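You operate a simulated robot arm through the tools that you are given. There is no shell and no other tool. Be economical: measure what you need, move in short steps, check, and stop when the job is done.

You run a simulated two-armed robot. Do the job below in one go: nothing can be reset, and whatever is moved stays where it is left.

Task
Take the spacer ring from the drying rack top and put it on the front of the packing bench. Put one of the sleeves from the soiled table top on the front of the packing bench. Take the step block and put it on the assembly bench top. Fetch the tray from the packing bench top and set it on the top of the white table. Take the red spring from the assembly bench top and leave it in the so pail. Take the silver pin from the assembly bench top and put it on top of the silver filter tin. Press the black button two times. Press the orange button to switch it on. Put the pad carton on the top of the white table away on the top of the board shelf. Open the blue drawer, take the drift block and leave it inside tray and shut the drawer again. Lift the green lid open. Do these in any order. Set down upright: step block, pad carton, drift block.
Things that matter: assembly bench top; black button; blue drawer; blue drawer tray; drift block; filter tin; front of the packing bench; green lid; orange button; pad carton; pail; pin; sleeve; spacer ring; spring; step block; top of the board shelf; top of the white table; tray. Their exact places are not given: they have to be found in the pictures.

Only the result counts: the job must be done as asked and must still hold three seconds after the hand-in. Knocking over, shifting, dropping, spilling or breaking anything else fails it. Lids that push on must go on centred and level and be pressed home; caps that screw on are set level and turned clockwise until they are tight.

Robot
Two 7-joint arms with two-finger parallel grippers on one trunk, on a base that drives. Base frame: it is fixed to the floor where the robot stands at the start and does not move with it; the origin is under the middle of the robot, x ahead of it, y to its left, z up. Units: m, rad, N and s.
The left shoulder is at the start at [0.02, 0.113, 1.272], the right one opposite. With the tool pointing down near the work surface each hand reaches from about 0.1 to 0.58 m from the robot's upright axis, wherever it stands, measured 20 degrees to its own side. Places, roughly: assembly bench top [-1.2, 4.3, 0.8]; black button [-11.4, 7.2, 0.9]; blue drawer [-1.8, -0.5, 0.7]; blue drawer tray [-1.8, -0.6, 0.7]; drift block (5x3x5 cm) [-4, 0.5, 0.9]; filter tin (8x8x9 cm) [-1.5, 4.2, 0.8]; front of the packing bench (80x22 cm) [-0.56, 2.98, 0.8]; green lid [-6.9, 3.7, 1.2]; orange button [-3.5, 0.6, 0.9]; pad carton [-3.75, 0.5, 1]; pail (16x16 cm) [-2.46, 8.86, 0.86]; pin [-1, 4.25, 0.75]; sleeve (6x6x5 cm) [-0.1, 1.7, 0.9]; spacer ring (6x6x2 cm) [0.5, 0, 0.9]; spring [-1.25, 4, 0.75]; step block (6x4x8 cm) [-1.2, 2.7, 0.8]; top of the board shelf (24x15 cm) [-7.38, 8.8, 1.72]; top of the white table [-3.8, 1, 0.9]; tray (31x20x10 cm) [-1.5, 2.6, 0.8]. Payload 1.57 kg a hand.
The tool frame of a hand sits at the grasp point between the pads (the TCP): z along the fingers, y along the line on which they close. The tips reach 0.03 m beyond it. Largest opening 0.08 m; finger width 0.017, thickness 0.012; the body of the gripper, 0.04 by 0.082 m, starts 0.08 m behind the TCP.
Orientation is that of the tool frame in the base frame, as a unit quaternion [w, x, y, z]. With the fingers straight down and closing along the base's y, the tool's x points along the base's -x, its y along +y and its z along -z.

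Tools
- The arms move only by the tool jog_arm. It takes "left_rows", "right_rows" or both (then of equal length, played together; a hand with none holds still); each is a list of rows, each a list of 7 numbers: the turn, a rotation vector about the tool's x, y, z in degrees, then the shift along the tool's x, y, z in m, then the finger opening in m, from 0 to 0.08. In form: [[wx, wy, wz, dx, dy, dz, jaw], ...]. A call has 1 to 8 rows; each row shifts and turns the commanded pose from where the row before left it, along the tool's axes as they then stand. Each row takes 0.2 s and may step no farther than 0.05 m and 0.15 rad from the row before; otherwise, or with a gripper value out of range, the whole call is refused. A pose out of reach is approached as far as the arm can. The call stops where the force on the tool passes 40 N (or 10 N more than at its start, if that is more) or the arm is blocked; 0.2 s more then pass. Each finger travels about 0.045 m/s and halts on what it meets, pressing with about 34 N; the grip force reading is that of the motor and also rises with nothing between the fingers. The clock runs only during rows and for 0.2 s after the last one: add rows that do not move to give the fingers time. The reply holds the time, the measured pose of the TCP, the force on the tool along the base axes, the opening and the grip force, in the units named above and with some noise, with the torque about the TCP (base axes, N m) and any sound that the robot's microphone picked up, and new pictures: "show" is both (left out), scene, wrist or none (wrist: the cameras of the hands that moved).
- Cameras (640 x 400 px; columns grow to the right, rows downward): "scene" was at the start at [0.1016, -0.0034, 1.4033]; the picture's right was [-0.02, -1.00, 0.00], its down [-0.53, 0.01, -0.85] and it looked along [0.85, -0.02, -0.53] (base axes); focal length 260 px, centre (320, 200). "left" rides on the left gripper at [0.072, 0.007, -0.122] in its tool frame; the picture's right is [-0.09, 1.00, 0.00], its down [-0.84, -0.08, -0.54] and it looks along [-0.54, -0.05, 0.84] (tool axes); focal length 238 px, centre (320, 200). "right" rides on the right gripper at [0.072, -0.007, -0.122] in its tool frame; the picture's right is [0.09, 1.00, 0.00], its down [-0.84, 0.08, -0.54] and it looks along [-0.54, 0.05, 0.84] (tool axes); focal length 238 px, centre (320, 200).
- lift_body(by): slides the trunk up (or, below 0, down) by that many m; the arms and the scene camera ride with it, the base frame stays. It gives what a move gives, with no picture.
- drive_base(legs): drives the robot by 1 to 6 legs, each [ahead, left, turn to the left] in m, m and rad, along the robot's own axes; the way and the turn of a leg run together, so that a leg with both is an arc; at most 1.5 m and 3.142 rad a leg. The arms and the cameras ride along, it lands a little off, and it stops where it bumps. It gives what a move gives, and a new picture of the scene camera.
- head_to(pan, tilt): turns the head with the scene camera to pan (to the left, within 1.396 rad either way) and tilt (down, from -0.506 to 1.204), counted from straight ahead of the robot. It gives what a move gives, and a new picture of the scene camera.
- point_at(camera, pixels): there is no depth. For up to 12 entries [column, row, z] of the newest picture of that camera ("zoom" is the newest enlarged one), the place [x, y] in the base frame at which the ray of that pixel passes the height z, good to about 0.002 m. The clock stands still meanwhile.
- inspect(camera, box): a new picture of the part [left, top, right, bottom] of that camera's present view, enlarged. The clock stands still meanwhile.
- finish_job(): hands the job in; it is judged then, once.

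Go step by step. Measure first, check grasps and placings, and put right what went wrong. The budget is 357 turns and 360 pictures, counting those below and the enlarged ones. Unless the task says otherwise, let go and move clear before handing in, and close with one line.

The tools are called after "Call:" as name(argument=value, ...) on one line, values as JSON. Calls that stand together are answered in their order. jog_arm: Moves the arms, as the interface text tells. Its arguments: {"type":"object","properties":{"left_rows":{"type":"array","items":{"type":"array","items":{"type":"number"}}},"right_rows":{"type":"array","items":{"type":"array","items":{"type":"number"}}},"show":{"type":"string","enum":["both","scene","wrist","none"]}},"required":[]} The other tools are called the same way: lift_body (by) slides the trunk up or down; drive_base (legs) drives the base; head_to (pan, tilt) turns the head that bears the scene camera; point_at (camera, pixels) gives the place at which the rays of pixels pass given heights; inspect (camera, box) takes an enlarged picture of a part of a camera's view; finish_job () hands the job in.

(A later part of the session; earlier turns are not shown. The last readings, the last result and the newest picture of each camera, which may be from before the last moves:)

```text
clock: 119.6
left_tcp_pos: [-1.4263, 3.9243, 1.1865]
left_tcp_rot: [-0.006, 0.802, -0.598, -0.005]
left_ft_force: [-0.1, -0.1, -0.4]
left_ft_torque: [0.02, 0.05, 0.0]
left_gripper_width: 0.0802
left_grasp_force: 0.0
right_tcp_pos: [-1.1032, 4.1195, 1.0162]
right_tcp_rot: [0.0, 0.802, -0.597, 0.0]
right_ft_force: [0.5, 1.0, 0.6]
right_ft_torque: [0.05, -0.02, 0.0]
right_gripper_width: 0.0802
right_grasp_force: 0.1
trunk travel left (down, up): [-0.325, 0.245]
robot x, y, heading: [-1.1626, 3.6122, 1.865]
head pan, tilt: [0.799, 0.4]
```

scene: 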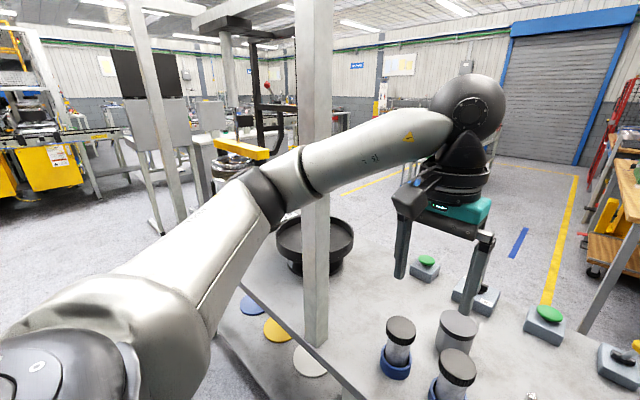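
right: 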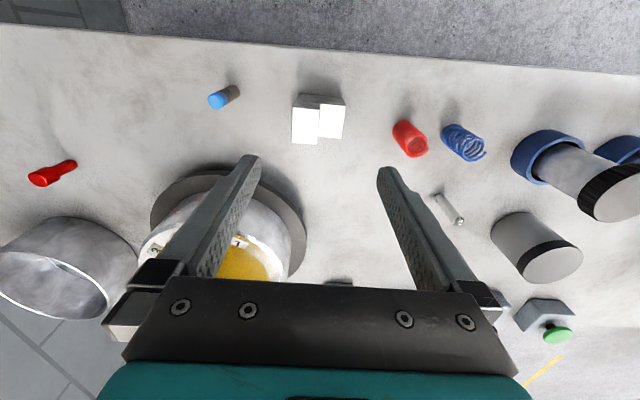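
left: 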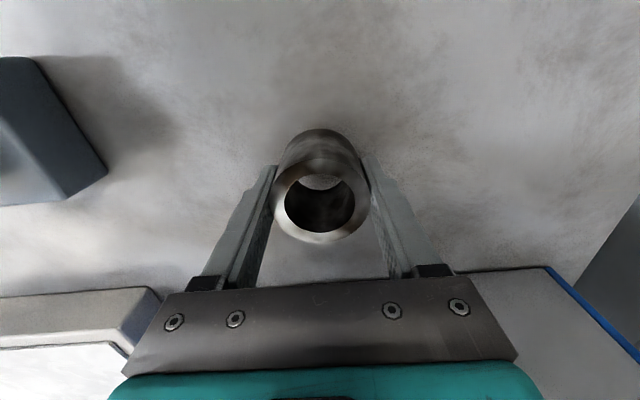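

The post is about 0.41 ahead, 0.46 left of the robot; the left elbow would hit it, so I use the right hand for pin and tin, and move ahead carefully.

Call:
jog_arm(right_rows=[[0, 0, 0, 0.012, 0.042, 0, 0.05], [0, 0, 0, 0.012, 0.042, 0, 0.05], [0, 0, 0, 0.012, 0.042, 0, 0.05], [0, 0, 0, 0.013, 0.042, 0, 0.05], [0, 0, 0, 0.013, 0.042, 0, 0.05]], show="none")

Call:
drive_base(legs=[[0.16, 0, 0]])

Call:
head_to(pan=0.2, tilt=0.8)

Call:
inspect(camera="right", box=[0, 0, 640, 400])

```text
clock: 120.8
left_tcp_pos: [-1.4272, 3.9236, 1.1853]
left_tcp_rot: [-0.005, 0.801, -0.598, -0.005]
left_ft_force: [0.5, 0.5, 0.1]
left_ft_torque: [-0.01, -0.02, 0.0]
left_gripper_width: 0.0798
left_grasp_force: 0.0
right_tcp_pos: [-1.2873, 3.9987, 1.0138]
right_tcp_rot: [0.0, 0.802, -0.597, 0.0]
right_ft_force: [-0.8, -0.3, 0.6]
right_ft_torque: [0.01, -0.02, -0.03]
right_gripper_width: 0.0499
right_grasp_force: 0.1
trunk travel left (down, up): [-0.325, 0.245]
robot x, y, heading: [-1.1631, 3.6063, 1.86]
head pan, tilt: [0.799, 0.4]
```

```text
clock: 122.2
left_tcp_pos: [-1.4627, 4.0495, 1.1887]
left_tcp_rot: [-0.006, 0.805, -0.593, -0.006]
left_ft_force: [0.0, 0.2, -0.2]
left_ft_torque: [0.02, 0.01, 0.0]
left_gripper_width: 0.0797
left_grasp_force: 0.1
right_tcp_pos: [-1.3199, 4.126, 1.0166]
right_tcp_rot: [0.001, 0.803, -0.596, -0.003]
right_ft_force: [-0.6, -0.4, -0.1]
right_ft_torque: [0.0, 0.02, 0.02]
right_gripper_width: 0.0497
right_grasp_force: 0.0
trunk travel left (down, up): [-0.325, 0.245]
robot x, y, heading: [-1.1989, 3.7422, 1.87]
head pan, tilt: [0.799, 0.4]
stopped in leg 1: the robot was blocked; the commanded pose is now the measured one
```

scene: 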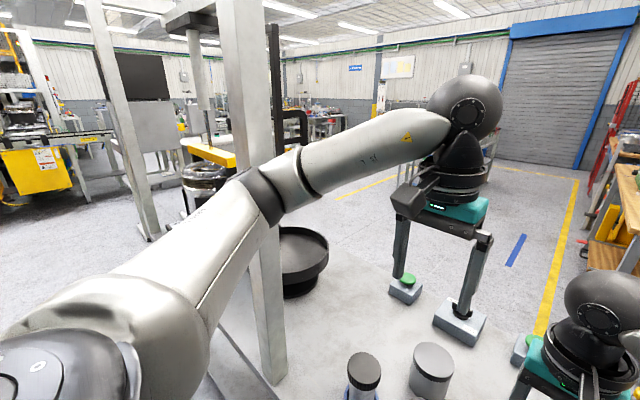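

```text
clock: 123.2
left_tcp_pos: [-1.4617, 4.0496, 1.1869]
left_tcp_rot: [-0.005, 0.805, -0.594, -0.007]
left_ft_force: [-0.1, 0.9, -0.4]
left_ft_torque: [-0.01, -0.03, 0.0]
left_gripper_width: 0.0802
left_grasp_force: 0.1
right_tcp_pos: [-1.3186, 4.1271, 1.0171]
right_tcp_rot: [-0.001, 0.802, -0.597, -0.004]
right_ft_force: [-0.2, 0.0, 1.1]
right_ft_torque: [0.01, -0.01, 0.0]
right_gripper_width: 0.0498
right_grasp_force: 0.0
trunk travel left (down, up): [-0.325, 0.245]
robot x, y, heading: [-1.2022, 3.739, 1.867]
head pan, tilt: [0.201, 0.799]
```

scene: 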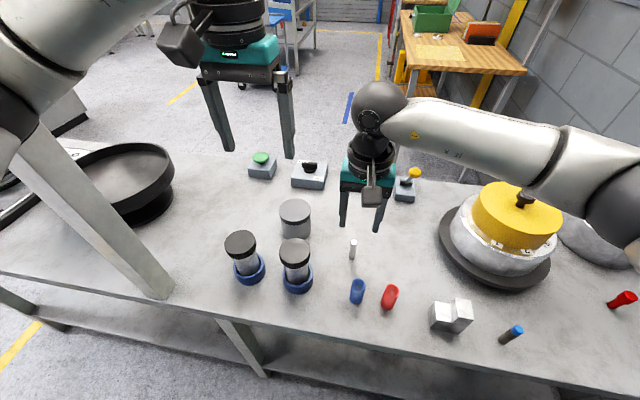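

```text
1.00 times, centred on (320, 200) of right (not enlarged: the box is as wide or as high as the picture)
```

zoom: 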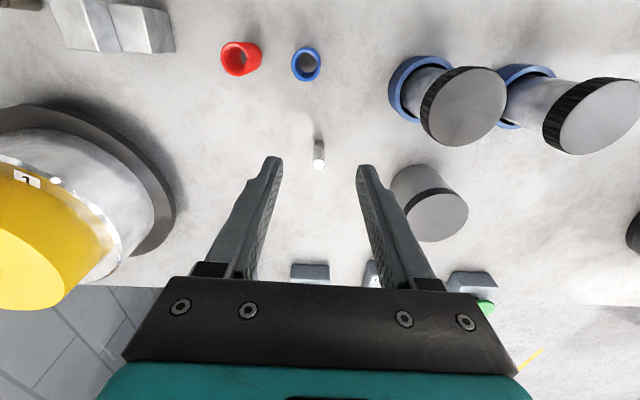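

Call:
point_at(camera="zoom", pixels=[[318, 142, 0.8], [318, 167, 0.84], [318, 167, 0.85], [318, 167, 0.83], [437, 215, 0.89], [437, 215, 0.88], [405, 216, 0.89], [468, 214, 0.89], [436, 242, 0.89], [436, 190, 0.89]])

Call:
point_at(camera="scene", pixels=[[352, 258, 0.8], [353, 242, 0.84], [353, 242, 0.85], [295, 210, 0.89], [295, 210, 0.88]])

```text
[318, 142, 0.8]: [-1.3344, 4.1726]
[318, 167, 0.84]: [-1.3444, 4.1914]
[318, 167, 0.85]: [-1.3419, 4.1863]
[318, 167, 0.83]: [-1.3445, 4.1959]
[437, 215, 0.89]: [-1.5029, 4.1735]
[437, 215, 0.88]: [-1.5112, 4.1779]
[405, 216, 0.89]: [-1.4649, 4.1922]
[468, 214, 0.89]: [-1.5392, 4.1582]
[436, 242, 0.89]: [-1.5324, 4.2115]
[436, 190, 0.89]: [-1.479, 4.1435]
```

```text
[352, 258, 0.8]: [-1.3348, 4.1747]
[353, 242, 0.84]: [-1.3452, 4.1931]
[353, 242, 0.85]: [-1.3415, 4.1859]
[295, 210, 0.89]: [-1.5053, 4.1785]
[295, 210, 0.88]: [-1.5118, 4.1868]
```

Call:
jog_arm(right_rows=[[0, 0, 0, -0.027, 0.0013, 0.02, 0.05], [0, 0, 0, -0.027, 0.0013, 0.02, 0.05], [0, 0, 0, 0, 0, 0.045, 0.05], [0, 0, 0, 0, 0, 0.045, 0.05]], show="wrist")

```text
clock: 124.2
left_tcp_pos: [-1.4625, 4.0487, 1.1876]
left_tcp_rot: [-0.005, 0.805, -0.594, -0.008]
left_ft_force: [-0.5, 0.9, -0.3]
left_ft_torque: [0.01, -0.03, -0.01]
left_gripper_width: 0.0799
left_grasp_force: 0.1
right_tcp_pos: [-1.3395, 4.1792, 0.8863]
right_tcp_rot: [0.0, 0.803, -0.596, -0.005]
right_ft_force: [0.1, -0.5, 0.4]
right_ft_torque: [0.02, -0.01, 0.0]
right_gripper_width: 0.0503
right_grasp_force: 0.1
trunk travel left (down, up): [-0.325, 0.245]
robot x, y, heading: [-1.1995, 3.7413, 1.866]
head pan, tilt: [0.201, 0.799]
```

right: 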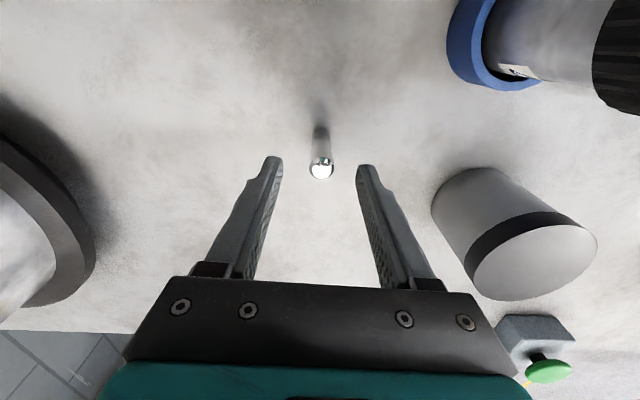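

Call:
point_at(camera="right", pixels=[[321, 170, 0.85], [321, 170, 0.86], [320, 128, 0.8], [515, 262, 0.89], [515, 262, 0.88]])

```text
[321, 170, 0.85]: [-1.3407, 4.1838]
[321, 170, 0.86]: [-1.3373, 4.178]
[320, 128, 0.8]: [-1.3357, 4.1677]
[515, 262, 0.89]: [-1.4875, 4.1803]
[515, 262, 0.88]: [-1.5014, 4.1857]
```

Call:
jog_arm(right_rows=[[0, 0, 0, 0, -0.002, 0.03, 0.05], [0, 0, 0, 0, 0, 0.016, 0.05], [0, 0, 0, 0, 0, 0, 0.03], [0, 0, 0, 0, 0, 0, 0.01], [0, 0, 0, 0, 0, 0, 0.0], [0, 0, 0, 0, 0, 0, 0.0], [0, 0, 0, 0, 0, -0.04, 0.0], [0, 0, 0, 0, 0, -0.04, 0.0]], show="wrist")

```text
clock: 126.0
left_tcp_pos: [-1.4618, 4.0506, 1.1882]
left_tcp_rot: [-0.006, 0.804, -0.595, -0.007]
left_ft_force: [0.7, -0.2, 0.4]
left_ft_torque: [0.05, 0.02, -0.02]
left_gripper_width: 0.08
left_grasp_force: 0.1
right_tcp_pos: [-1.3358, 4.1765, 0.9207]
right_tcp_rot: [0.0, 0.802, -0.597, -0.003]
right_ft_force: [-0.2, -0.1, -1.3]
right_ft_torque: [0.0, -0.03, 0.05]
right_gripper_width: 0.0149
right_grasp_force: 30.9
trunk travel left (down, up): [-0.325, 0.245]
robot x, y, heading: [-1.2028, 3.7405, 1.87]
head pan, tilt: [0.201, 0.799]
```

right: 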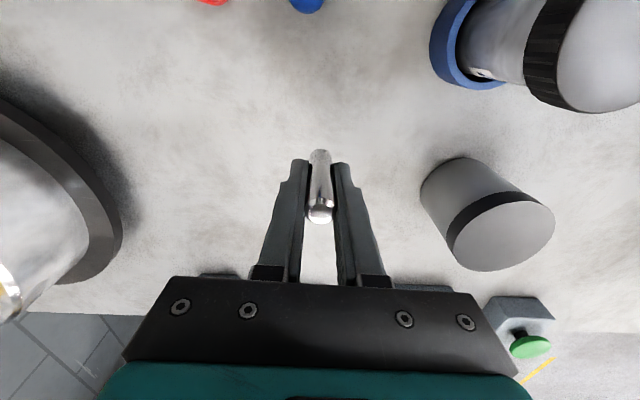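

The pin is held (15 mm). I raise it clear, then turn the base 0.27 left so the tin lies straight ahead.

Call:
jog_arm(right_rows=[[0, 0, 0, 0, 0, -0.04, 0.0], [0, 0, 0, 0, 0, -0.045, 0.0]], show="none")

Call:
drive_base(legs=[[-0.01, 0, 0.14], [0, 0, 0.13]])

Call:
inspect(camera="right", box=[0, 0, 640, 400])

```text
clock: 126.6
left_tcp_pos: [-1.4613, 4.0485, 1.189]
left_tcp_rot: [-0.005, 0.804, -0.595, -0.006]
left_ft_force: [0.1, -0.4, 0.0]
left_ft_torque: [-0.02, -0.01, 0.01]
left_gripper_width: 0.0798
left_grasp_force: 0.2
right_tcp_pos: [-1.3356, 4.1767, 1.0076]
right_tcp_rot: [0.0, 0.803, -0.596, -0.003]
right_ft_force: [0.1, 0.5, -0.6]
right_ft_torque: [0.01, -0.01, 0.03]
right_gripper_width: 0.0149
right_grasp_force: 31.3
trunk travel left (down, up): [-0.325, 0.245]
robot x, y, heading: [-1.1977, 3.7412, 1.865]
head pan, tilt: [0.201, 0.799]
```

```text
clock: 128.2
left_tcp_pos: [-1.539, 3.9616, 1.1855]
left_tcp_rot: [-0.005, 0.877, -0.48, -0.003]
left_ft_force: [0.0, -0.6, 1.1]
left_ft_torque: [0.01, 0.0, -0.02]
left_gripper_width: 0.08
left_grasp_force: 0.1
right_tcp_pos: [-1.4495, 4.1172, 1.0044]
right_tcp_rot: [0.001, 0.876, -0.483, 0.0]
right_ft_force: [-0.1, -0.2, -1.2]
right_ft_torque: [0.02, -0.01, -0.05]
right_gripper_width: 0.0149
right_grasp_force: 31.1
trunk travel left (down, up): [-0.325, 0.245]
robot x, y, heading: [-1.1927, 3.733, 2.136]
head pan, tilt: [0.201, 0.799]
```

scene: 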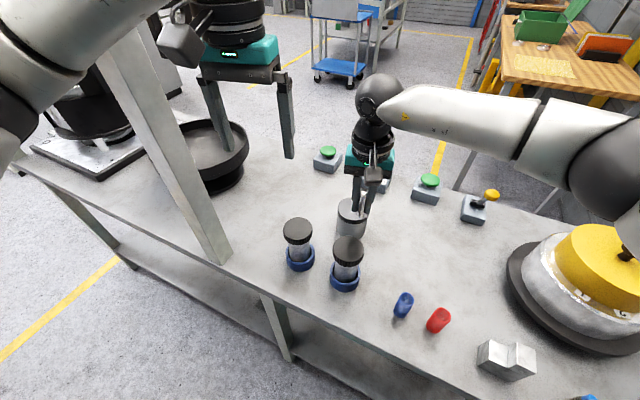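

```text
1.00 times, centred on (320, 200) of right (not enlarged: the box is as wide or as high as the picture)
```

zoom: 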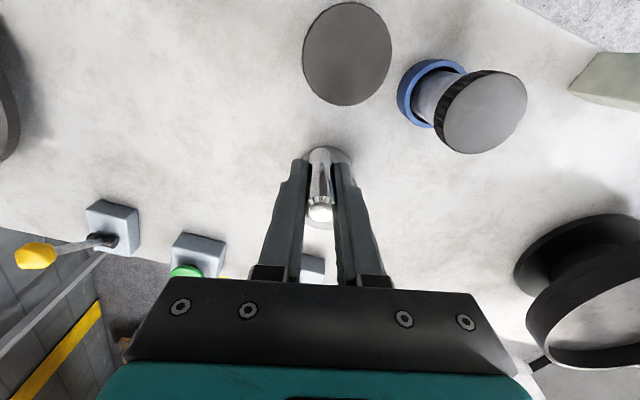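

Call:
jog_arm(right_rows=[[0, 0, 0, -0.04, 0.0065, 0, 0.0], [0, 0, 0, -0.04, 0.0065, 0, 0.0], [0, 0, 0, 0, 0, 0.025, 0.0], [0, 0, 0, 0, 0, 0.025, 0.0]], show="both")

```text
clock: 129.2
left_tcp_pos: [-1.5395, 3.9614, 1.1846]
left_tcp_rot: [-0.005, 0.877, -0.48, -0.004]
left_ft_force: [-0.5, -0.5, -0.2]
left_ft_torque: [0.02, -0.01, -0.01]
left_gripper_width: 0.0799
left_grasp_force: 0.1
right_tcp_pos: [-1.4978, 4.1748, 0.9515]
right_tcp_rot: [0.0, 0.876, -0.482, 0.0]
right_ft_force: [0.5, -1.0, 0.4]
right_ft_torque: [0.03, 0.0, 0.02]
right_gripper_width: 0.0145
right_grasp_force: 30.6
right hand out of reach, approached as far as the arm can: row 4
trunk travel left (down, up): [-0.325, 0.245]
robot x, y, heading: [-1.1954, 3.7333, 2.14]
head pan, tilt: [0.201, 0.799]
```

scene: 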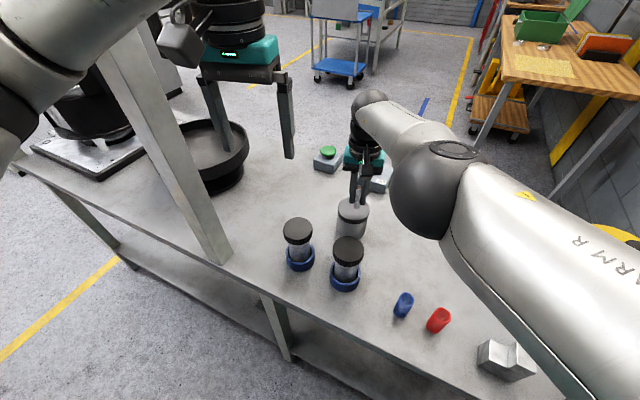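
right: 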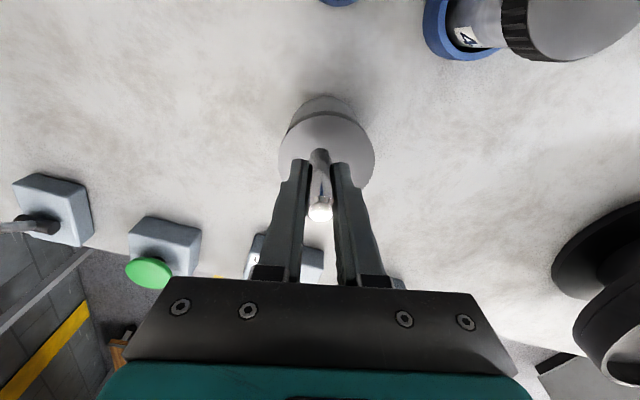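

Call:
point_at(camera="right", pixels=[[327, 155, 0.89], [279, 155, 0.89], [376, 155, 0.89], [327, 113, 0.89], [318, 150, 0.91]])

```text
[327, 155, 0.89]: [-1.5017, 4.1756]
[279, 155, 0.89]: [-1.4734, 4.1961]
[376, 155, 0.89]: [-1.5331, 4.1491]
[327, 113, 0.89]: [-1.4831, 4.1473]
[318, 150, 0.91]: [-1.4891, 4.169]
```

The pin is 5 mm from the tin's centre; the arm is at its reach, so I lower with the trunk.

Call:
lift_body(by=-0.016)

```text
clock: 129.8
left_tcp_pos: [-1.5393, 3.9623, 1.1692]
left_tcp_rot: [-0.005, 0.877, -0.48, -0.003]
left_ft_force: [0.4, 0.1, 0.1]
left_ft_torque: [0.01, 0.04, -0.03]
left_gripper_width: 0.0799
left_grasp_force: 0.0
right_tcp_pos: [-1.4964, 4.1751, 0.9357]
right_tcp_rot: [0.0, 0.876, -0.483, 0.001]
right_ft_force: [0.1, 0.6, -1.0]
right_ft_torque: [0.01, 0.03, 0.04]
right_gripper_width: 0.0148
right_grasp_force: 30.5
trunk travel left (down, up): [-0.309, 0.261]
robot x, y, heading: [-1.1981, 3.7356, 2.143]
head pan, tilt: [0.201, 0.799]
```

Call:
lift_body(by=-0.004)

Call:
lift_body(by=-0.003)

Call:
inspect(camera="scene", box=[320, 150, 400, 250])

```text
clock: 130.4
left_tcp_pos: [-1.5411, 3.9616, 1.1655]
left_tcp_rot: [-0.005, 0.877, -0.48, -0.004]
left_ft_force: [-0.8, 0.2, -0.3]
left_ft_torque: [0.0, -0.01, -0.04]
left_gripper_width: 0.0801
left_grasp_force: 0.0
right_tcp_pos: [-1.4965, 4.1756, 0.932]
right_tcp_rot: [-0.001, 0.876, -0.482, 0.0]
right_ft_force: [0.3, -0.3, 2.3]
right_ft_torque: [0.02, -0.02, 0.04]
right_gripper_width: 0.0148
right_grasp_force: 31.0
trunk travel left (down, up): [-0.305, 0.265]
robot x, y, heading: [-1.1969, 3.7305, 2.137]
head pan, tilt: [0.201, 0.799]
```

```text
clock: 130.9
left_tcp_pos: [-1.5381, 3.9593, 1.1627]
left_tcp_rot: [-0.005, 0.877, -0.481, -0.005]
left_ft_force: [0.9, 1.1, -0.3]
left_ft_torque: [-0.02, -0.03, 0.0]
left_gripper_width: 0.0799
left_grasp_force: 0.0
right_tcp_pos: [-1.4975, 4.1744, 0.9315]
right_tcp_rot: [-0.001, 0.876, -0.482, -0.002]
right_ft_force: [1.0, -0.3, 22.9]
right_ft_torque: [-0.11, -0.14, 0.09]
right_gripper_width: 0.0152
right_grasp_force: 31.3
trunk travel left (down, up): [-0.302, 0.268]
robot x, y, heading: [-1.1968, 3.7302, 2.136]
head pan, tilt: [0.201, 0.799]
```

```text
4.00 times, centred on (360, 200) of scene
```

zoom: 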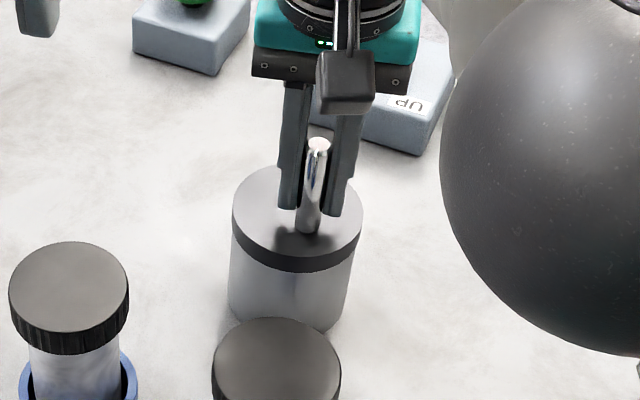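

The pin rests on the lid (23 N). I ease up 2 mm, open the fingers and lift off by the trunk.

Call:
lift_body(by=0.002)

Call:
jog_arm(right_rows=[[0, 0, 0, 0, 0, 0, 0.018], [0, 0, 0, 0, 0, 0, 0.03], [0, 0, 0, 0, 0, 0, 0.05], [0, 0, 0, 0, 0, 0, 0.05], [0, 0, 0, 0, 0, 0, 0.05]], show="none")

Call:
lift_body(by=0.1)

Call:
inspect(camera="right", box=[0, 0, 640, 400])

```text
clock: 131.4
left_tcp_pos: [-1.5376, 3.962, 1.1643]
left_tcp_rot: [-0.005, 0.878, -0.479, -0.003]
left_ft_force: [0.3, 0.4, -0.4]
left_ft_torque: [0.0, 0.0, 0.03]
left_gripper_width: 0.0801
left_grasp_force: 0.1
right_tcp_pos: [-1.497, 4.1745, 0.9319]
right_tcp_rot: [0.0, 0.876, -0.482, 0.0]
right_ft_force: [-1.5, 2.4, 17.2]
right_ft_torque: [0.06, 0.04, 0.0]
right_gripper_width: 0.0151
right_grasp_force: 31.3
trunk travel left (down, up): [-0.304, 0.266]
robot x, y, heading: [-1.197, 3.7311, 2.144]
head pan, tilt: [0.201, 0.799]
```

```text
clock: 132.6
left_tcp_pos: [-1.5394, 3.9623, 1.1644]
left_tcp_rot: [-0.004, 0.877, -0.481, -0.004]
left_ft_force: [-0.1, 0.4, 0.1]
left_ft_torque: [0.01, -0.02, -0.01]
left_gripper_width: 0.0803
left_grasp_force: 0.1
right_tcp_pos: [-1.4972, 4.175, 0.9325]
right_tcp_rot: [0.0, 0.876, -0.483, 0.001]
right_ft_force: [0.8, 0.1, 0.6]
right_ft_torque: [-0.01, 0.01, 0.02]
right_gripper_width: 0.0503
right_grasp_force: 0.0
trunk travel left (down, up): [-0.304, 0.266]
robot x, y, heading: [-1.1975, 3.7279, 2.14]
head pan, tilt: [0.201, 0.799]
```

```text
clock: 133.9
left_tcp_pos: [-1.5401, 3.963, 1.2643]
left_tcp_rot: [-0.005, 0.877, -0.481, -0.003]
left_ft_force: [0.1, 0.0, 0.0]
left_ft_torque: [-0.04, -0.04, 0.0]
left_gripper_width: 0.0801
left_grasp_force: 0.0
right_tcp_pos: [-1.4965, 4.1753, 1.0293]
right_tcp_rot: [0.0, 0.876, -0.482, 0.001]
right_ft_force: [0.2, -0.8, 0.5]
right_ft_torque: [-0.03, 0.04, -0.02]
right_gripper_width: 0.0497
right_grasp_force: 0.0
trunk travel left (down, up): [-0.404, 0.166]
robot x, y, heading: [-1.1945, 3.7335, 2.141]
head pan, tilt: [0.201, 0.799]
```

```text
1.00 times, centred on (320, 200) of right (not enlarged: the box is as wide or as high as the picture)
```

zoom: 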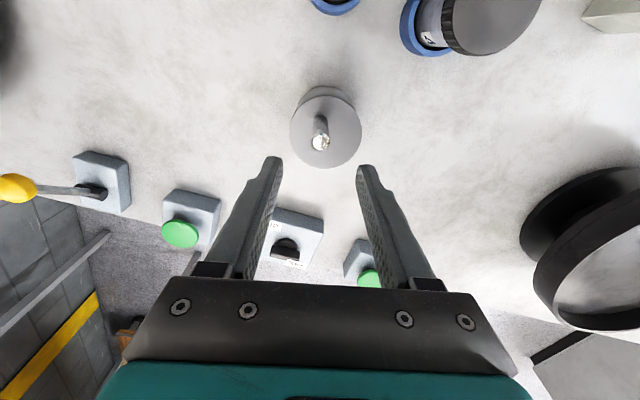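

The pin stands on the tin. I retract the right hand, back off and turn to the packing bench for the tray.

Call:
jog_arm(right_rows=[[0, 0, 0, 0.0, 0, -0.045, 0.08], [0, 0, 0, 0.0, 0, -0.045, 0.08], [0, 0, 0, 0.03, -0.03, -0.02, 0.08], [0, 0, 0, 0.03, -0.035, -0.015, 0.08], [0, 0, 0, 0.03, -0.035, 0, 0.08], [0, 0, 0, 0.03, -0.035, 0, 0.08], [0, 0, 0, 0, -0.04, 0, 0.08]], show="none")

Call:
drive_base(legs=[[-0.2, 0, 0], [0, 0, -0.3], [-0.05, 0, -3.1]])

Call:
head_to(pan=0.0, tilt=0.7)

```text
clock: 135.5
left_tcp_pos: [-1.5395, 3.9629, 1.2641]
left_tcp_rot: [-0.004, 0.877, -0.481, -0.004]
left_ft_force: [0.8, -0.2, -0.2]
left_ft_torque: [0.0, 0.04, -0.01]
left_gripper_width: 0.08
left_grasp_force: 0.1
right_tcp_pos: [-1.2827, 4.1688, 1.1578]
right_tcp_rot: [0.0, 0.875, -0.483, 0.0]
right_ft_force: [-0.7, 0.1, -1.3]
right_ft_torque: [-0.03, -0.01, 0.02]
right_gripper_width: 0.0799
right_grasp_force: 0.1
right hand out of reach, approached as far as the arm can: row 1
trunk travel left (down, up): [-0.404, 0.166]
robot x, y, heading: [-1.1984, 3.7309, 2.141]
head pan, tilt: [0.201, 0.799]
```

```text
clock: 145.4
left_tcp_pos: [-0.8513, 3.244, 1.2642]
left_tcp_rot: [0.002, 0.593, 0.805, -0.005]
left_ft_force: [-0.1, -0.5, 0.7]
left_ft_torque: [0.03, -0.01, 0.01]
left_gripper_width: 0.0799
left_grasp_force: 0.0
right_tcp_pos: [-1.1508, 3.1135, 1.1579]
right_tcp_rot: [-0.001, 0.595, 0.804, 0.0]
right_ft_force: [-0.2, 0.1, 0.6]
right_ft_torque: [-0.01, -0.02, -0.02]
right_gripper_width: 0.08
right_grasp_force: 0.1
trunk travel left (down, up): [-0.404, 0.166]
robot x, y, heading: [-1.1181, 3.5584, -1.267]
head pan, tilt: [0.201, 0.799]
```

scene: 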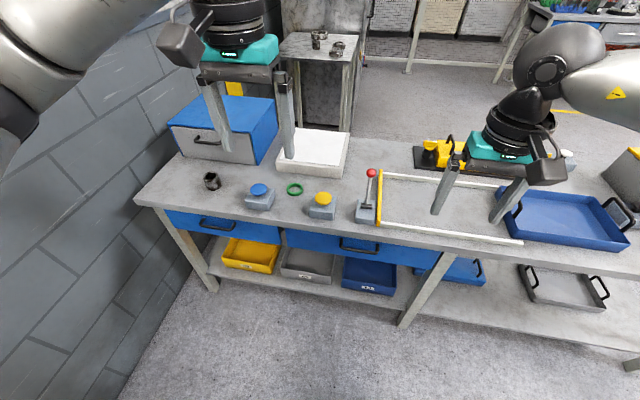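

```text
clock: 146.1
left_tcp_pos: [-0.8509, 3.2431, 1.2649]
left_tcp_rot: [0.003, 0.593, 0.806, -0.005]
left_ft_force: [0.1, 0.0, -0.4]
left_ft_torque: [0.01, 0.04, -0.02]
left_gripper_width: 0.0801
left_grasp_force: 0.1
right_tcp_pos: [-1.1503, 3.1135, 1.1573]
right_tcp_rot: [0.0, 0.595, 0.804, 0.001]
right_ft_force: [0.5, -0.4, -0.2]
right_ft_torque: [0.0, 0.0, 0.0]
right_gripper_width: 0.0802
right_grasp_force: 0.1
trunk travel left (down, up): [-0.404, 0.166]
robot x, y, heading: [-1.1259, 3.5558, -1.267]
head pan, tilt: [0.0, 0.7]
```

scene: 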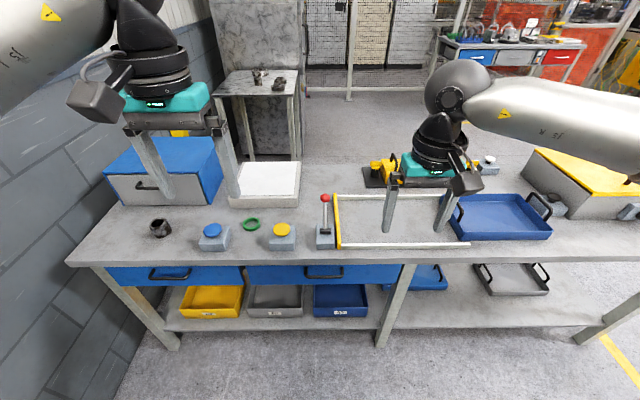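

Call:
drive_base(legs=[[0, -0.66, 0], [0.2, 0, 0]])

```text
clock: 150.9
left_tcp_pos: [-1.4288, 2.8564, 1.264]
left_tcp_rot: [0.002, 0.598, 0.801, -0.005]
left_ft_force: [0.4, -0.1, -0.8]
left_ft_torque: [-0.01, -0.01, -0.04]
left_gripper_width: 0.08
left_grasp_force: 0.0
right_tcp_pos: [-1.7333, 2.7311, 1.1573]
right_tcp_rot: [0.0, 0.601, 0.799, 0.0]
right_ft_force: [-0.1, 0.7, -0.3]
right_ft_torque: [0.0, -0.01, 0.0]
right_gripper_width: 0.08
right_grasp_force: 0.1
trunk travel left (down, up): [-0.404, 0.166]
robot x, y, heading: [-1.697, 3.1775, -1.282]
head pan, tilt: [0.0, 0.7]
```

scene: 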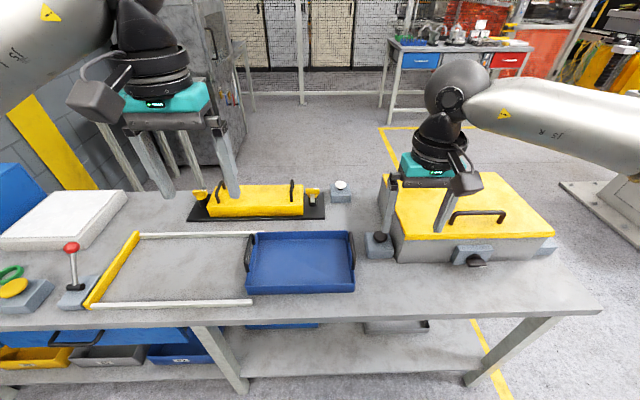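

Call:
inspect(camera="scene", box=[220, 210, 400, 310])

Call:
point_at(camera="scene", pixels=[[247, 294, 0.8], [354, 291, 0.8], [253, 233, 0.85], [348, 232, 0.85], [249, 252, 0.88], [353, 249, 0.88], [249, 252, 0.92], [353, 249, 0.92]])

```text
3.56 times, centred on (310, 260) of scene
```

zoom: 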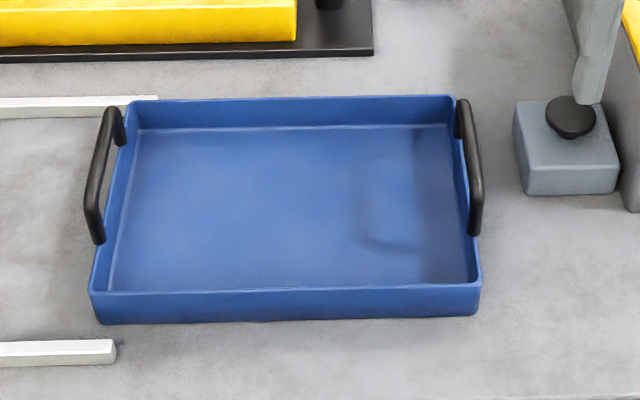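

```text
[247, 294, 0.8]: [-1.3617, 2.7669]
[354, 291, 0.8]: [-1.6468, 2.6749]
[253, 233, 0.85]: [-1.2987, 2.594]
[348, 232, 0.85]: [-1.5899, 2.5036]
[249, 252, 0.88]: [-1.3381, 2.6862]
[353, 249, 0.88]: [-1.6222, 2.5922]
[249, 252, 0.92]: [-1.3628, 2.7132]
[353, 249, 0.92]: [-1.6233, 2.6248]
```

The tray's handles are at (248,252) and (353,250), tops near z 0.895. I move closer, centre on the tray, and lower both hands over the handles.

Call:
drive_base(legs=[[0.1, 0.05, 0.02]])

Call:
jog_arm(left_rows=[[0, 0, 0, -0.02, -0.005, 0.045, 0.06], [0, 0, 0, -0.02, -0.005, 0.045, 0.06], [0, 0, 0, -0.02, -0.005, 0.045, 0.06], [0, 0, 0, -0.01, 0, 0.045, 0.06], [0, 0, 0, 0, 0, 0.045, 0.06], [0, 0, 0, 0, 0, 0.045, 0.06]], right_rows=[[0, 0, 0, -0.02, 0.01, 0.03, 0.06], [0, 0, 0, -0.02, 0.01, 0.03, 0.06], [0, 0, 0, -0.015, 0, 0.03, 0.06], [0, 0, 0, 0, 0, 0.03, 0.06], [0, 0, 0, 0, 0, 0.03, 0.06], [0, 0, 0, 0, 0, 0.013, 0.06]], show="both")

```text
clock: 152.2
left_tcp_pos: [-1.3461, 2.781, 1.2642]
left_tcp_rot: [0.002, 0.591, 0.807, -0.005]
left_ft_force: [0.5, 0.3, -0.4]
left_ft_torque: [0.05, 0.03, 0.02]
left_gripper_width: 0.08
left_grasp_force: 0.0
right_tcp_pos: [-1.647, 2.6493, 1.1583]
right_tcp_rot: [-0.002, 0.593, 0.805, -0.001]
right_ft_force: [1.2, -0.9, 0.2]
right_ft_torque: [0.05, 0.01, 0.0]
right_gripper_width: 0.08
right_grasp_force: 0.0
trunk travel left (down, up): [-0.404, 0.166]
robot x, y, heading: [-1.6205, 3.0942, -1.265]
head pan, tilt: [0.0, 0.7]
```

scene: 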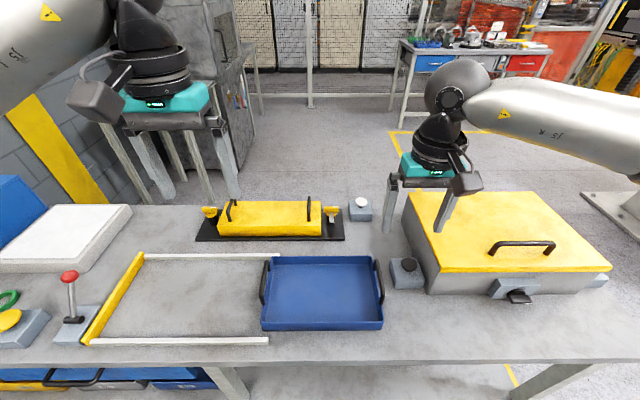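

```text
clock: 153.6
left_tcp_pos: [-1.3371, 2.7094, 0.9952]
left_tcp_rot: [0.003, 0.591, 0.807, -0.006]
left_ft_force: [-0.6, -0.2, 0.5]
left_ft_torque: [-0.01, -0.01, -0.03]
left_gripper_width: 0.0601
left_grasp_force: 0.0
right_tcp_pos: [-1.6112, 2.6033, 0.995]
right_tcp_rot: [0.0, 0.593, 0.806, 0.0]
right_ft_force: [0.3, 0.3, 0.0]
right_ft_torque: [-0.01, 0.02, -0.03]
right_gripper_width: 0.0601
right_grasp_force: 0.0
trunk travel left (down, up): [-0.404, 0.166]
robot x, y, heading: [-1.6184, 3.0915, -1.262]
head pan, tilt: [0.0, 0.7]
```

scene: 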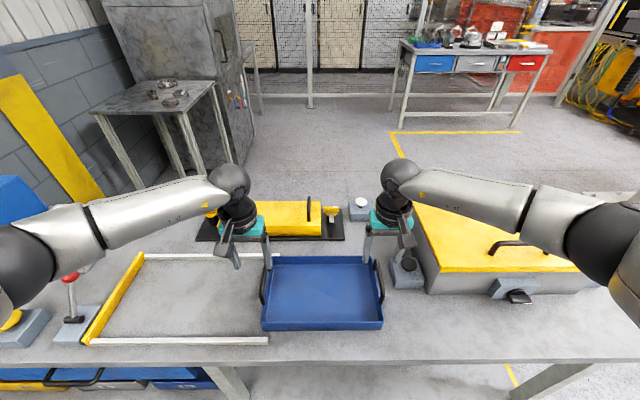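
right: 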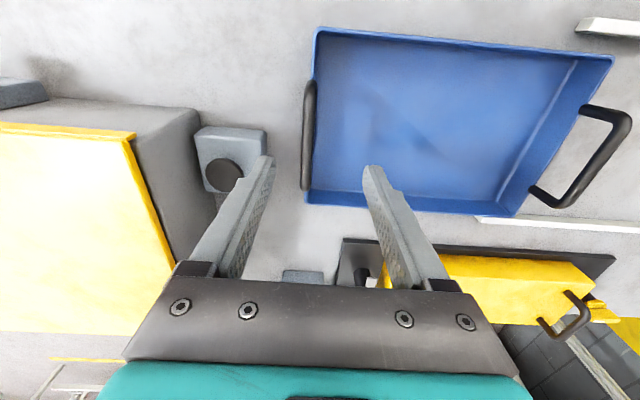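
left: 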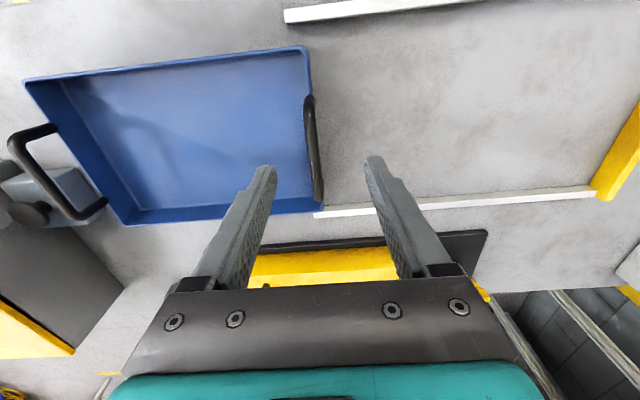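

Call:
point_at(camera="right", pixels=[[307, 138, 0.87], [307, 138, 0.89], [307, 138, 0.91], [308, 100, 0.89], [306, 178, 0.89], [596, 150, 0.89]])

Call:
point_at(camera="left", pixels=[[314, 150, 0.87], [314, 150, 0.89], [314, 150, 0.91], [311, 108, 0.89], [319, 190, 0.89], [60, 180, 0.89]])

Call:
point_at(camera="scene", pixels=[[265, 285, 0.89], [380, 283, 0.89], [265, 285, 0.87], [380, 283, 0.87]])

```text
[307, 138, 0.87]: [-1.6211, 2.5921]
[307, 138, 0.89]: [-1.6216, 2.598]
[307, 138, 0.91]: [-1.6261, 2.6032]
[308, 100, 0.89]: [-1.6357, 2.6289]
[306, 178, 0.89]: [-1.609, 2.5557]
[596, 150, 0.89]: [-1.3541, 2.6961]
```

```text
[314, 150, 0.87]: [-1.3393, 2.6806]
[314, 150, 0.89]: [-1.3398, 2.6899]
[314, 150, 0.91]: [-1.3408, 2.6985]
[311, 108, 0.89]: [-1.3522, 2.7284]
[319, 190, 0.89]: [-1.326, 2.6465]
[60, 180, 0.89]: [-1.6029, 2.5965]
```

```text
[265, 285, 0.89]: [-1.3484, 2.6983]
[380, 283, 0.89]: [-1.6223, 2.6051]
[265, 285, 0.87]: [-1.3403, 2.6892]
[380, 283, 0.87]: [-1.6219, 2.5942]
```

Call:
jog_arm(left_rows=[[0, 0, -2.5, -0.02, -0.0095, 0.02, 0.06], [0, 0, 0, 0, 0, 0.045, 0.06], [0, 0, 0, 0, 0, 0.032, 0.06]], right_rows=[[0, 0, -2.5, -0.003, -0.012, 0.02, 0.06], [0, 0, 0, 0, 0, 0.045, 0.06], [0, 0, 0, 0, 0, 0.032, 0.06]], show="wrist")

```text
clock: 154.3
left_tcp_pos: [-1.3408, 2.6826, 0.8989]
left_tcp_rot: [0.003, 0.573, 0.82, -0.006]
left_ft_force: [1.0, -0.1, -0.3]
left_ft_torque: [0.01, 0.01, 0.03]
left_gripper_width: 0.0599
left_grasp_force: 0.0
right_tcp_pos: [-1.6235, 2.597, 0.8949]
right_tcp_rot: [0.0, 0.575, 0.818, 0.0]
right_ft_force: [-0.6, 0.3, 0.2]
right_ft_torque: [-0.01, 0.01, -0.02]
right_gripper_width: 0.0601
right_grasp_force: 0.1
trunk travel left (down, up): [-0.404, 0.166]
robot x, y, heading: [-1.6213, 3.091, -1.261]
head pan, tilt: [0.0, 0.7]
```

right: 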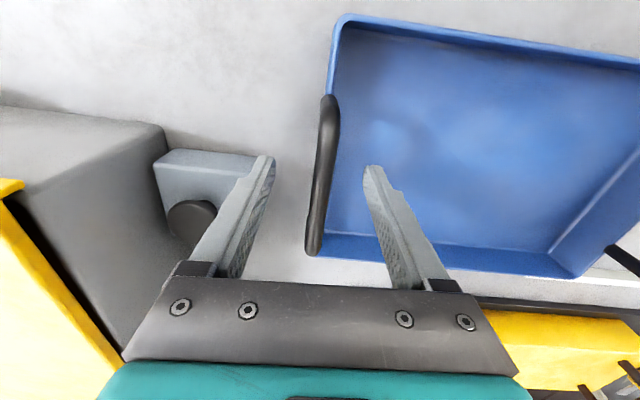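
left: 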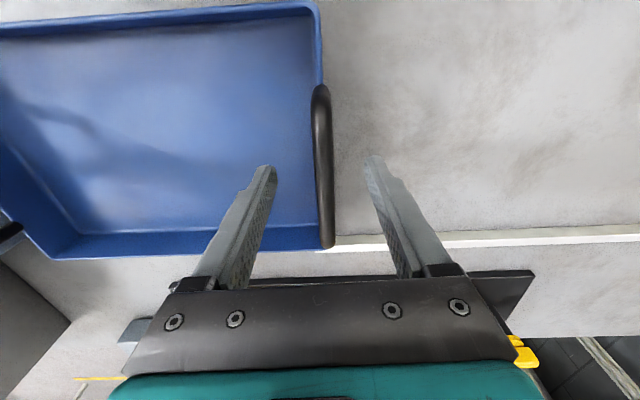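

Call:
jog_arm(left_rows=[[0, 0, 0, 0, 0, 0.013, 0.06], [0, 0, 0, 0, 0, 0, 0.04], [0, 0, 0, 0, 0, 0, 0.02], [0, 0, 0, 0, 0, 0, 0.0], [0, 0, 0, 0, 0, 0, 0.0], [0, 0, 0, 0, 0, 0, 0.0]], right_rows=[[0, 0, 0, 0, 0, 0.009, 0.06], [0, 0, 0, 0, 0, 0, 0.04], [0, 0, 0, 0, 0, 0, 0.02], [0, 0, 0, 0, 0, 0, 0.0], [0, 0, 0, 0, 0, 0, 0.0], [0, 0, 0, 0, 0, 0, 0.0]], show="wrist")

```text
clock: 155.8
left_tcp_pos: [-1.3412, 2.6838, 0.8854]
left_tcp_rot: [0.002, 0.573, 0.82, -0.005]
left_ft_force: [4.7, 3.7, 1.5]
left_ft_torque: [-0.15, -0.04, -0.45]
left_gripper_width: 0.0124
left_grasp_force: 29.4
right_tcp_pos: [-1.6243, 2.5957, 0.8877]
right_tcp_rot: [-0.001, 0.576, 0.818, 0.0]
right_ft_force: [-2.3, -4.0, 0.3]
right_ft_torque: [0.38, 0.11, -0.43]
right_gripper_width: 0.0118
right_grasp_force: 29.4
trunk travel left (down, up): [-0.404, 0.166]
robot x, y, heading: [-1.6212, 3.092, -1.262]
head pan, tilt: [0.0, 0.7]
```

right: 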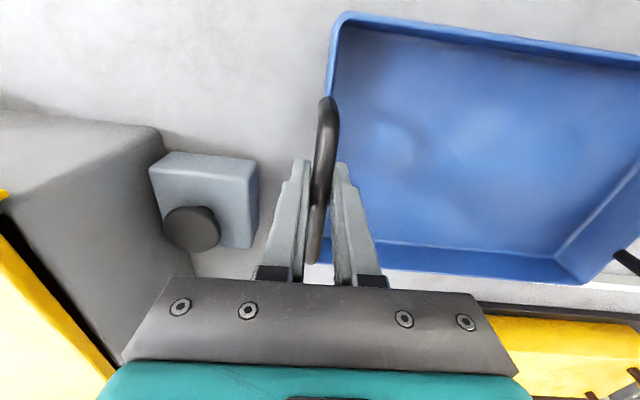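
left: 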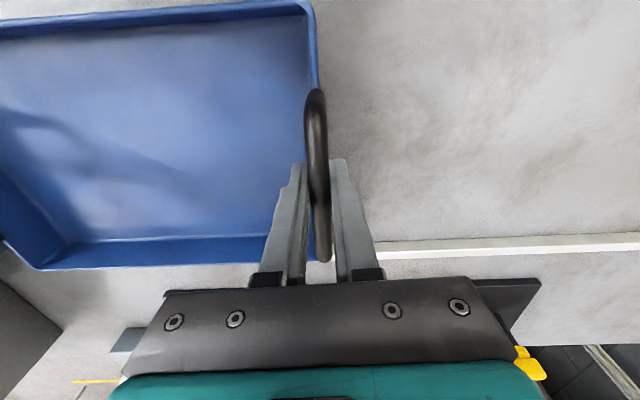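

Both handles are gripped. I lift by the trunk.

Call:
lift_body(by=0.16)

Call:
inspect(camera="scene", box=[0, 0, 640, 400])

```text
clock: 157.6
left_tcp_pos: [-1.3415, 2.683, 1.0457]
left_tcp_rot: [0.003, 0.573, 0.82, -0.004]
left_ft_force: [7.8, 7.2, -4.3]
left_ft_torque: [0.35, 0.13, -0.52]
left_gripper_width: 0.0121
left_grasp_force: 29.2
right_tcp_pos: [-1.6238, 2.595, 1.0468]
right_tcp_rot: [-0.002, 0.575, 0.818, 0.0]
right_ft_force: [-9.3, -6.0, -3.1]
right_ft_torque: [-0.28, -0.12, -0.55]
right_gripper_width: 0.012
right_grasp_force: 29.3
trunk travel left (down, up): [-0.564, 0.006]
robot x, y, heading: [-1.6205, 3.0949, -1.262]
head pan, tilt: [0.0, 0.7]
```

```text
1.00 times, centred on (320, 200) of scene (not enlarged: the box is as wide or as high as the picture)
```

zoom: 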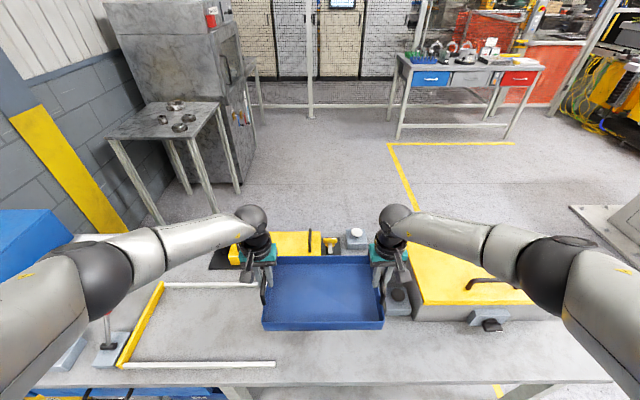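

The tray hangs level between both hands. I back off, strafe west out of the aisle, and look toward the white table.

Call:
drive_base(legs=[[-0.33, 0, 0], [0, -1.3, 0], [0.5, 0, -1.0]])

Call:
head_to(pan=0.0, tilt=0.45)

```text
clock: 168.5
left_tcp_pos: [-3.273, 2.1057, 1.0447]
left_tcp_rot: [0.001, 0.898, 0.44, -0.005]
left_ft_force: [13.2, -6.1, -4.0]
left_ft_torque: [0.13, -0.02, -0.52]
left_gripper_width: 0.0122
left_grasp_force: 29.3
right_tcp_pos: [-3.4977, 2.2989, 1.047]
right_tcp_rot: [-0.001, 0.899, 0.437, 0.0]
right_ft_force: [-13.9, 6.5, -3.5]
right_ft_torque: [-0.09, 0.0, -0.56]
right_gripper_width: 0.0122
right_grasp_force: 29.3
trunk travel left (down, up): [-0.564, 0.006]
robot x, y, heading: [-3.0743, 2.5578, -2.271]
head pan, tilt: [0.0, 0.7]
cut short: leg 3
```

scene: 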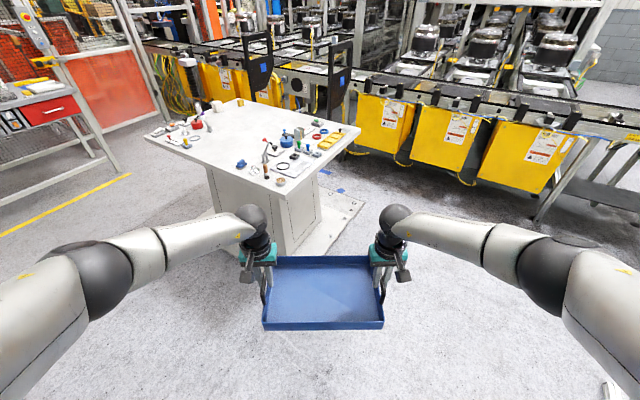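

```text
clock: 169.3
left_tcp_pos: [-3.2719, 2.1063, 1.0448]
left_tcp_rot: [0.0, 0.898, 0.44, -0.004]
left_ft_force: [2.9, 3.0, -4.1]
left_ft_torque: [-0.09, 0.06, -0.6]
left_gripper_width: 0.0119
left_grasp_force: 29.2
right_tcp_pos: [-3.4984, 2.2981, 1.0469]
right_tcp_rot: [-0.001, 0.9, 0.437, -0.001]
right_ft_force: [-2.3, -4.0, -3.4]
right_ft_torque: [0.14, -0.12, -0.57]
right_gripper_width: 0.0117
right_grasp_force: 29.0
trunk travel left (down, up): [-0.564, 0.006]
robot x, y, heading: [-3.0686, 2.5603, -2.274]
head pan, tilt: [0.0, 0.45]
```

scene: 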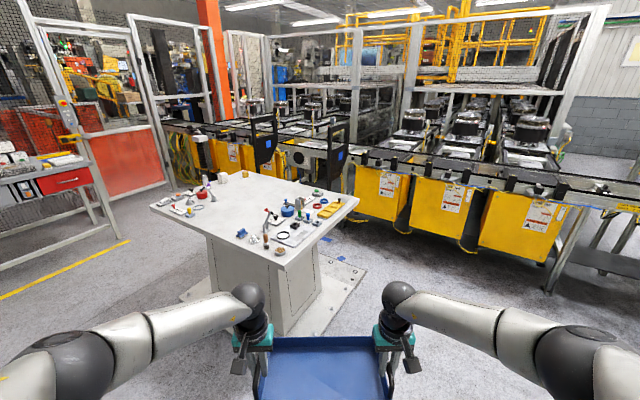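

Call:
inspect(camera="scene", box=[140, 155, 370, 275])

Call:
point_at(camera="scene", pixels=[[283, 272, 0.9], [150, 206, 0.9], [240, 170, 0.9], [358, 205, 0.9], [180, 297, 0], [365, 268, 0], [285, 335, 0], [210, 290, 0]])

```text
2.78 times, centred on (255, 215) of scene
```

zoom: 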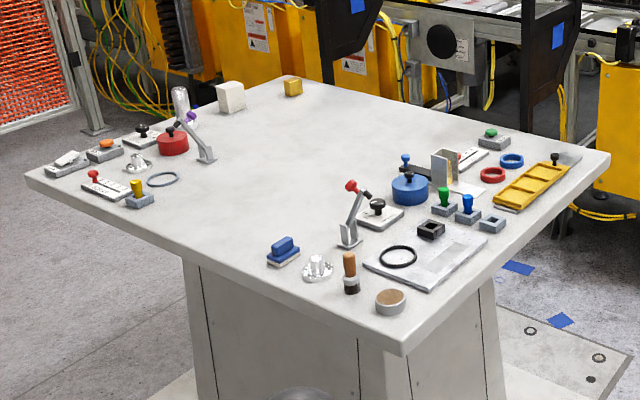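

```text
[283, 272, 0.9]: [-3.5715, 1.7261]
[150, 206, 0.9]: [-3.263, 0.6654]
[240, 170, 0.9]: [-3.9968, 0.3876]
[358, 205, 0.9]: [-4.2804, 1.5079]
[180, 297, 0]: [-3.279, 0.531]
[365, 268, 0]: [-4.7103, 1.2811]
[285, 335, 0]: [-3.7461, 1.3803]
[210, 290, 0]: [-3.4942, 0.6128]
```

Call:
point_at(camera="zoom", pixels=[[155, 205, 0.9], [175, 188, 0.9], [270, 262, 0.9], [215, 160, 0.9], [340, 240, 0.9], [390, 200, 0.9], [230, 112, 0.9], [293, 95, 0.9], [107, 158, 0.9], [300, 265, 0.9], [350, 180, 0.9], [280, 120, 0.9]])

```text
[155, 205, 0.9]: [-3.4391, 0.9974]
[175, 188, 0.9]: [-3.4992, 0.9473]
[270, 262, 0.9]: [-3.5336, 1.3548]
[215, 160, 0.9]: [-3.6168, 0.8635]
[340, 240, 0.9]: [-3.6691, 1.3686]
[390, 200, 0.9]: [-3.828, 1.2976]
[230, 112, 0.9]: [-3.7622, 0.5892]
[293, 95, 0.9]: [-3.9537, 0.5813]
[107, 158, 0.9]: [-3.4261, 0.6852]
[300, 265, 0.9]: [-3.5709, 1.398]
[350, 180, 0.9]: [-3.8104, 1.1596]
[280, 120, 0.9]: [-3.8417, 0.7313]
```

White table corners and contents measured: carton (-3.76,0.59), drift block (-3.95,0.58), orange button (-3.43,0.68); free space for the tray near (-3.655,1.118). I raise the tray and drive to the east side.

Call:
jog_arm(left_rows=[[0, 0, 0, 0, 0, -0.03, 0], [0, 0, 0, 0, 0, -0.03, 0], [0, 0, 0, 0, 0, -0.03, 0], [0, 0, 0, 0, 0, -0.03, 0]], right_rows=[[0, 0, 0, 0, 0, -0.03, 0], [0, 0, 0, 0, 0, -0.03, 0], [0, 0, 0, 0, 0, -0.03, 0], [0, 0, 0, 0, 0, -0.03, 0]], show="none")

Call:
drive_base(legs=[[0, 1.0, 0], [0.68, 0, 0], [0, 0, -0.585]])

```text
clock: 170.3
left_tcp_pos: [-3.2706, 2.1099, 1.1674]
left_tcp_rot: [0.002, 0.898, 0.441, -0.006]
left_ft_force: [3.7, 2.0, -3.1]
left_ft_torque: [0.15, -0.07, -0.44]
left_gripper_width: 0.0116
left_grasp_force: 28.7
right_tcp_pos: [-3.4969, 2.2987, 1.1669]
right_tcp_rot: [-0.003, 0.9, 0.437, 0.0]
right_ft_force: [-3.9, -0.6, -3.6]
right_ft_torque: [-0.07, 0.0, -0.43]
right_gripper_width: 0.0116
right_grasp_force: 29.3
trunk travel left (down, up): [-0.564, 0.006]
robot x, y, heading: [-3.076, 2.5596, -2.269]
head pan, tilt: [0.0, 0.45]
```

```text
clock: 180.4
left_tcp_pos: [-3.1429, 1.1285, 1.1658]
left_tcp_rot: [-0.001, 0.986, 0.168, -0.006]
left_ft_force: [5.2, -4.0, -4.7]
left_ft_torque: [-0.01, -0.06, -0.49]
left_gripper_width: 0.0118
left_grasp_force: 29.3
right_tcp_pos: [-3.2308, 1.4115, 1.1661]
right_tcp_rot: [-0.001, 0.986, 0.164, 0.0]
right_ft_force: [-4.4, 4.1, -3.7]
right_ft_torque: [-0.04, -0.04, -0.46]
right_gripper_width: 0.0116
right_grasp_force: 29.2
trunk travel left (down, up): [-0.564, 0.006]
robot x, y, heading: [-2.7342, 1.3961, -2.85]
head pan, tilt: [0.0, 0.45]
```

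scene: 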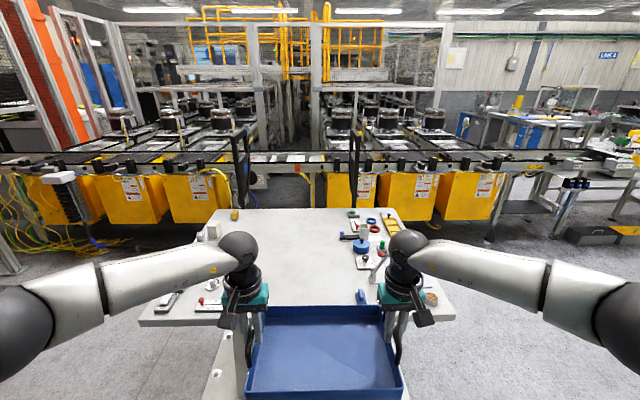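

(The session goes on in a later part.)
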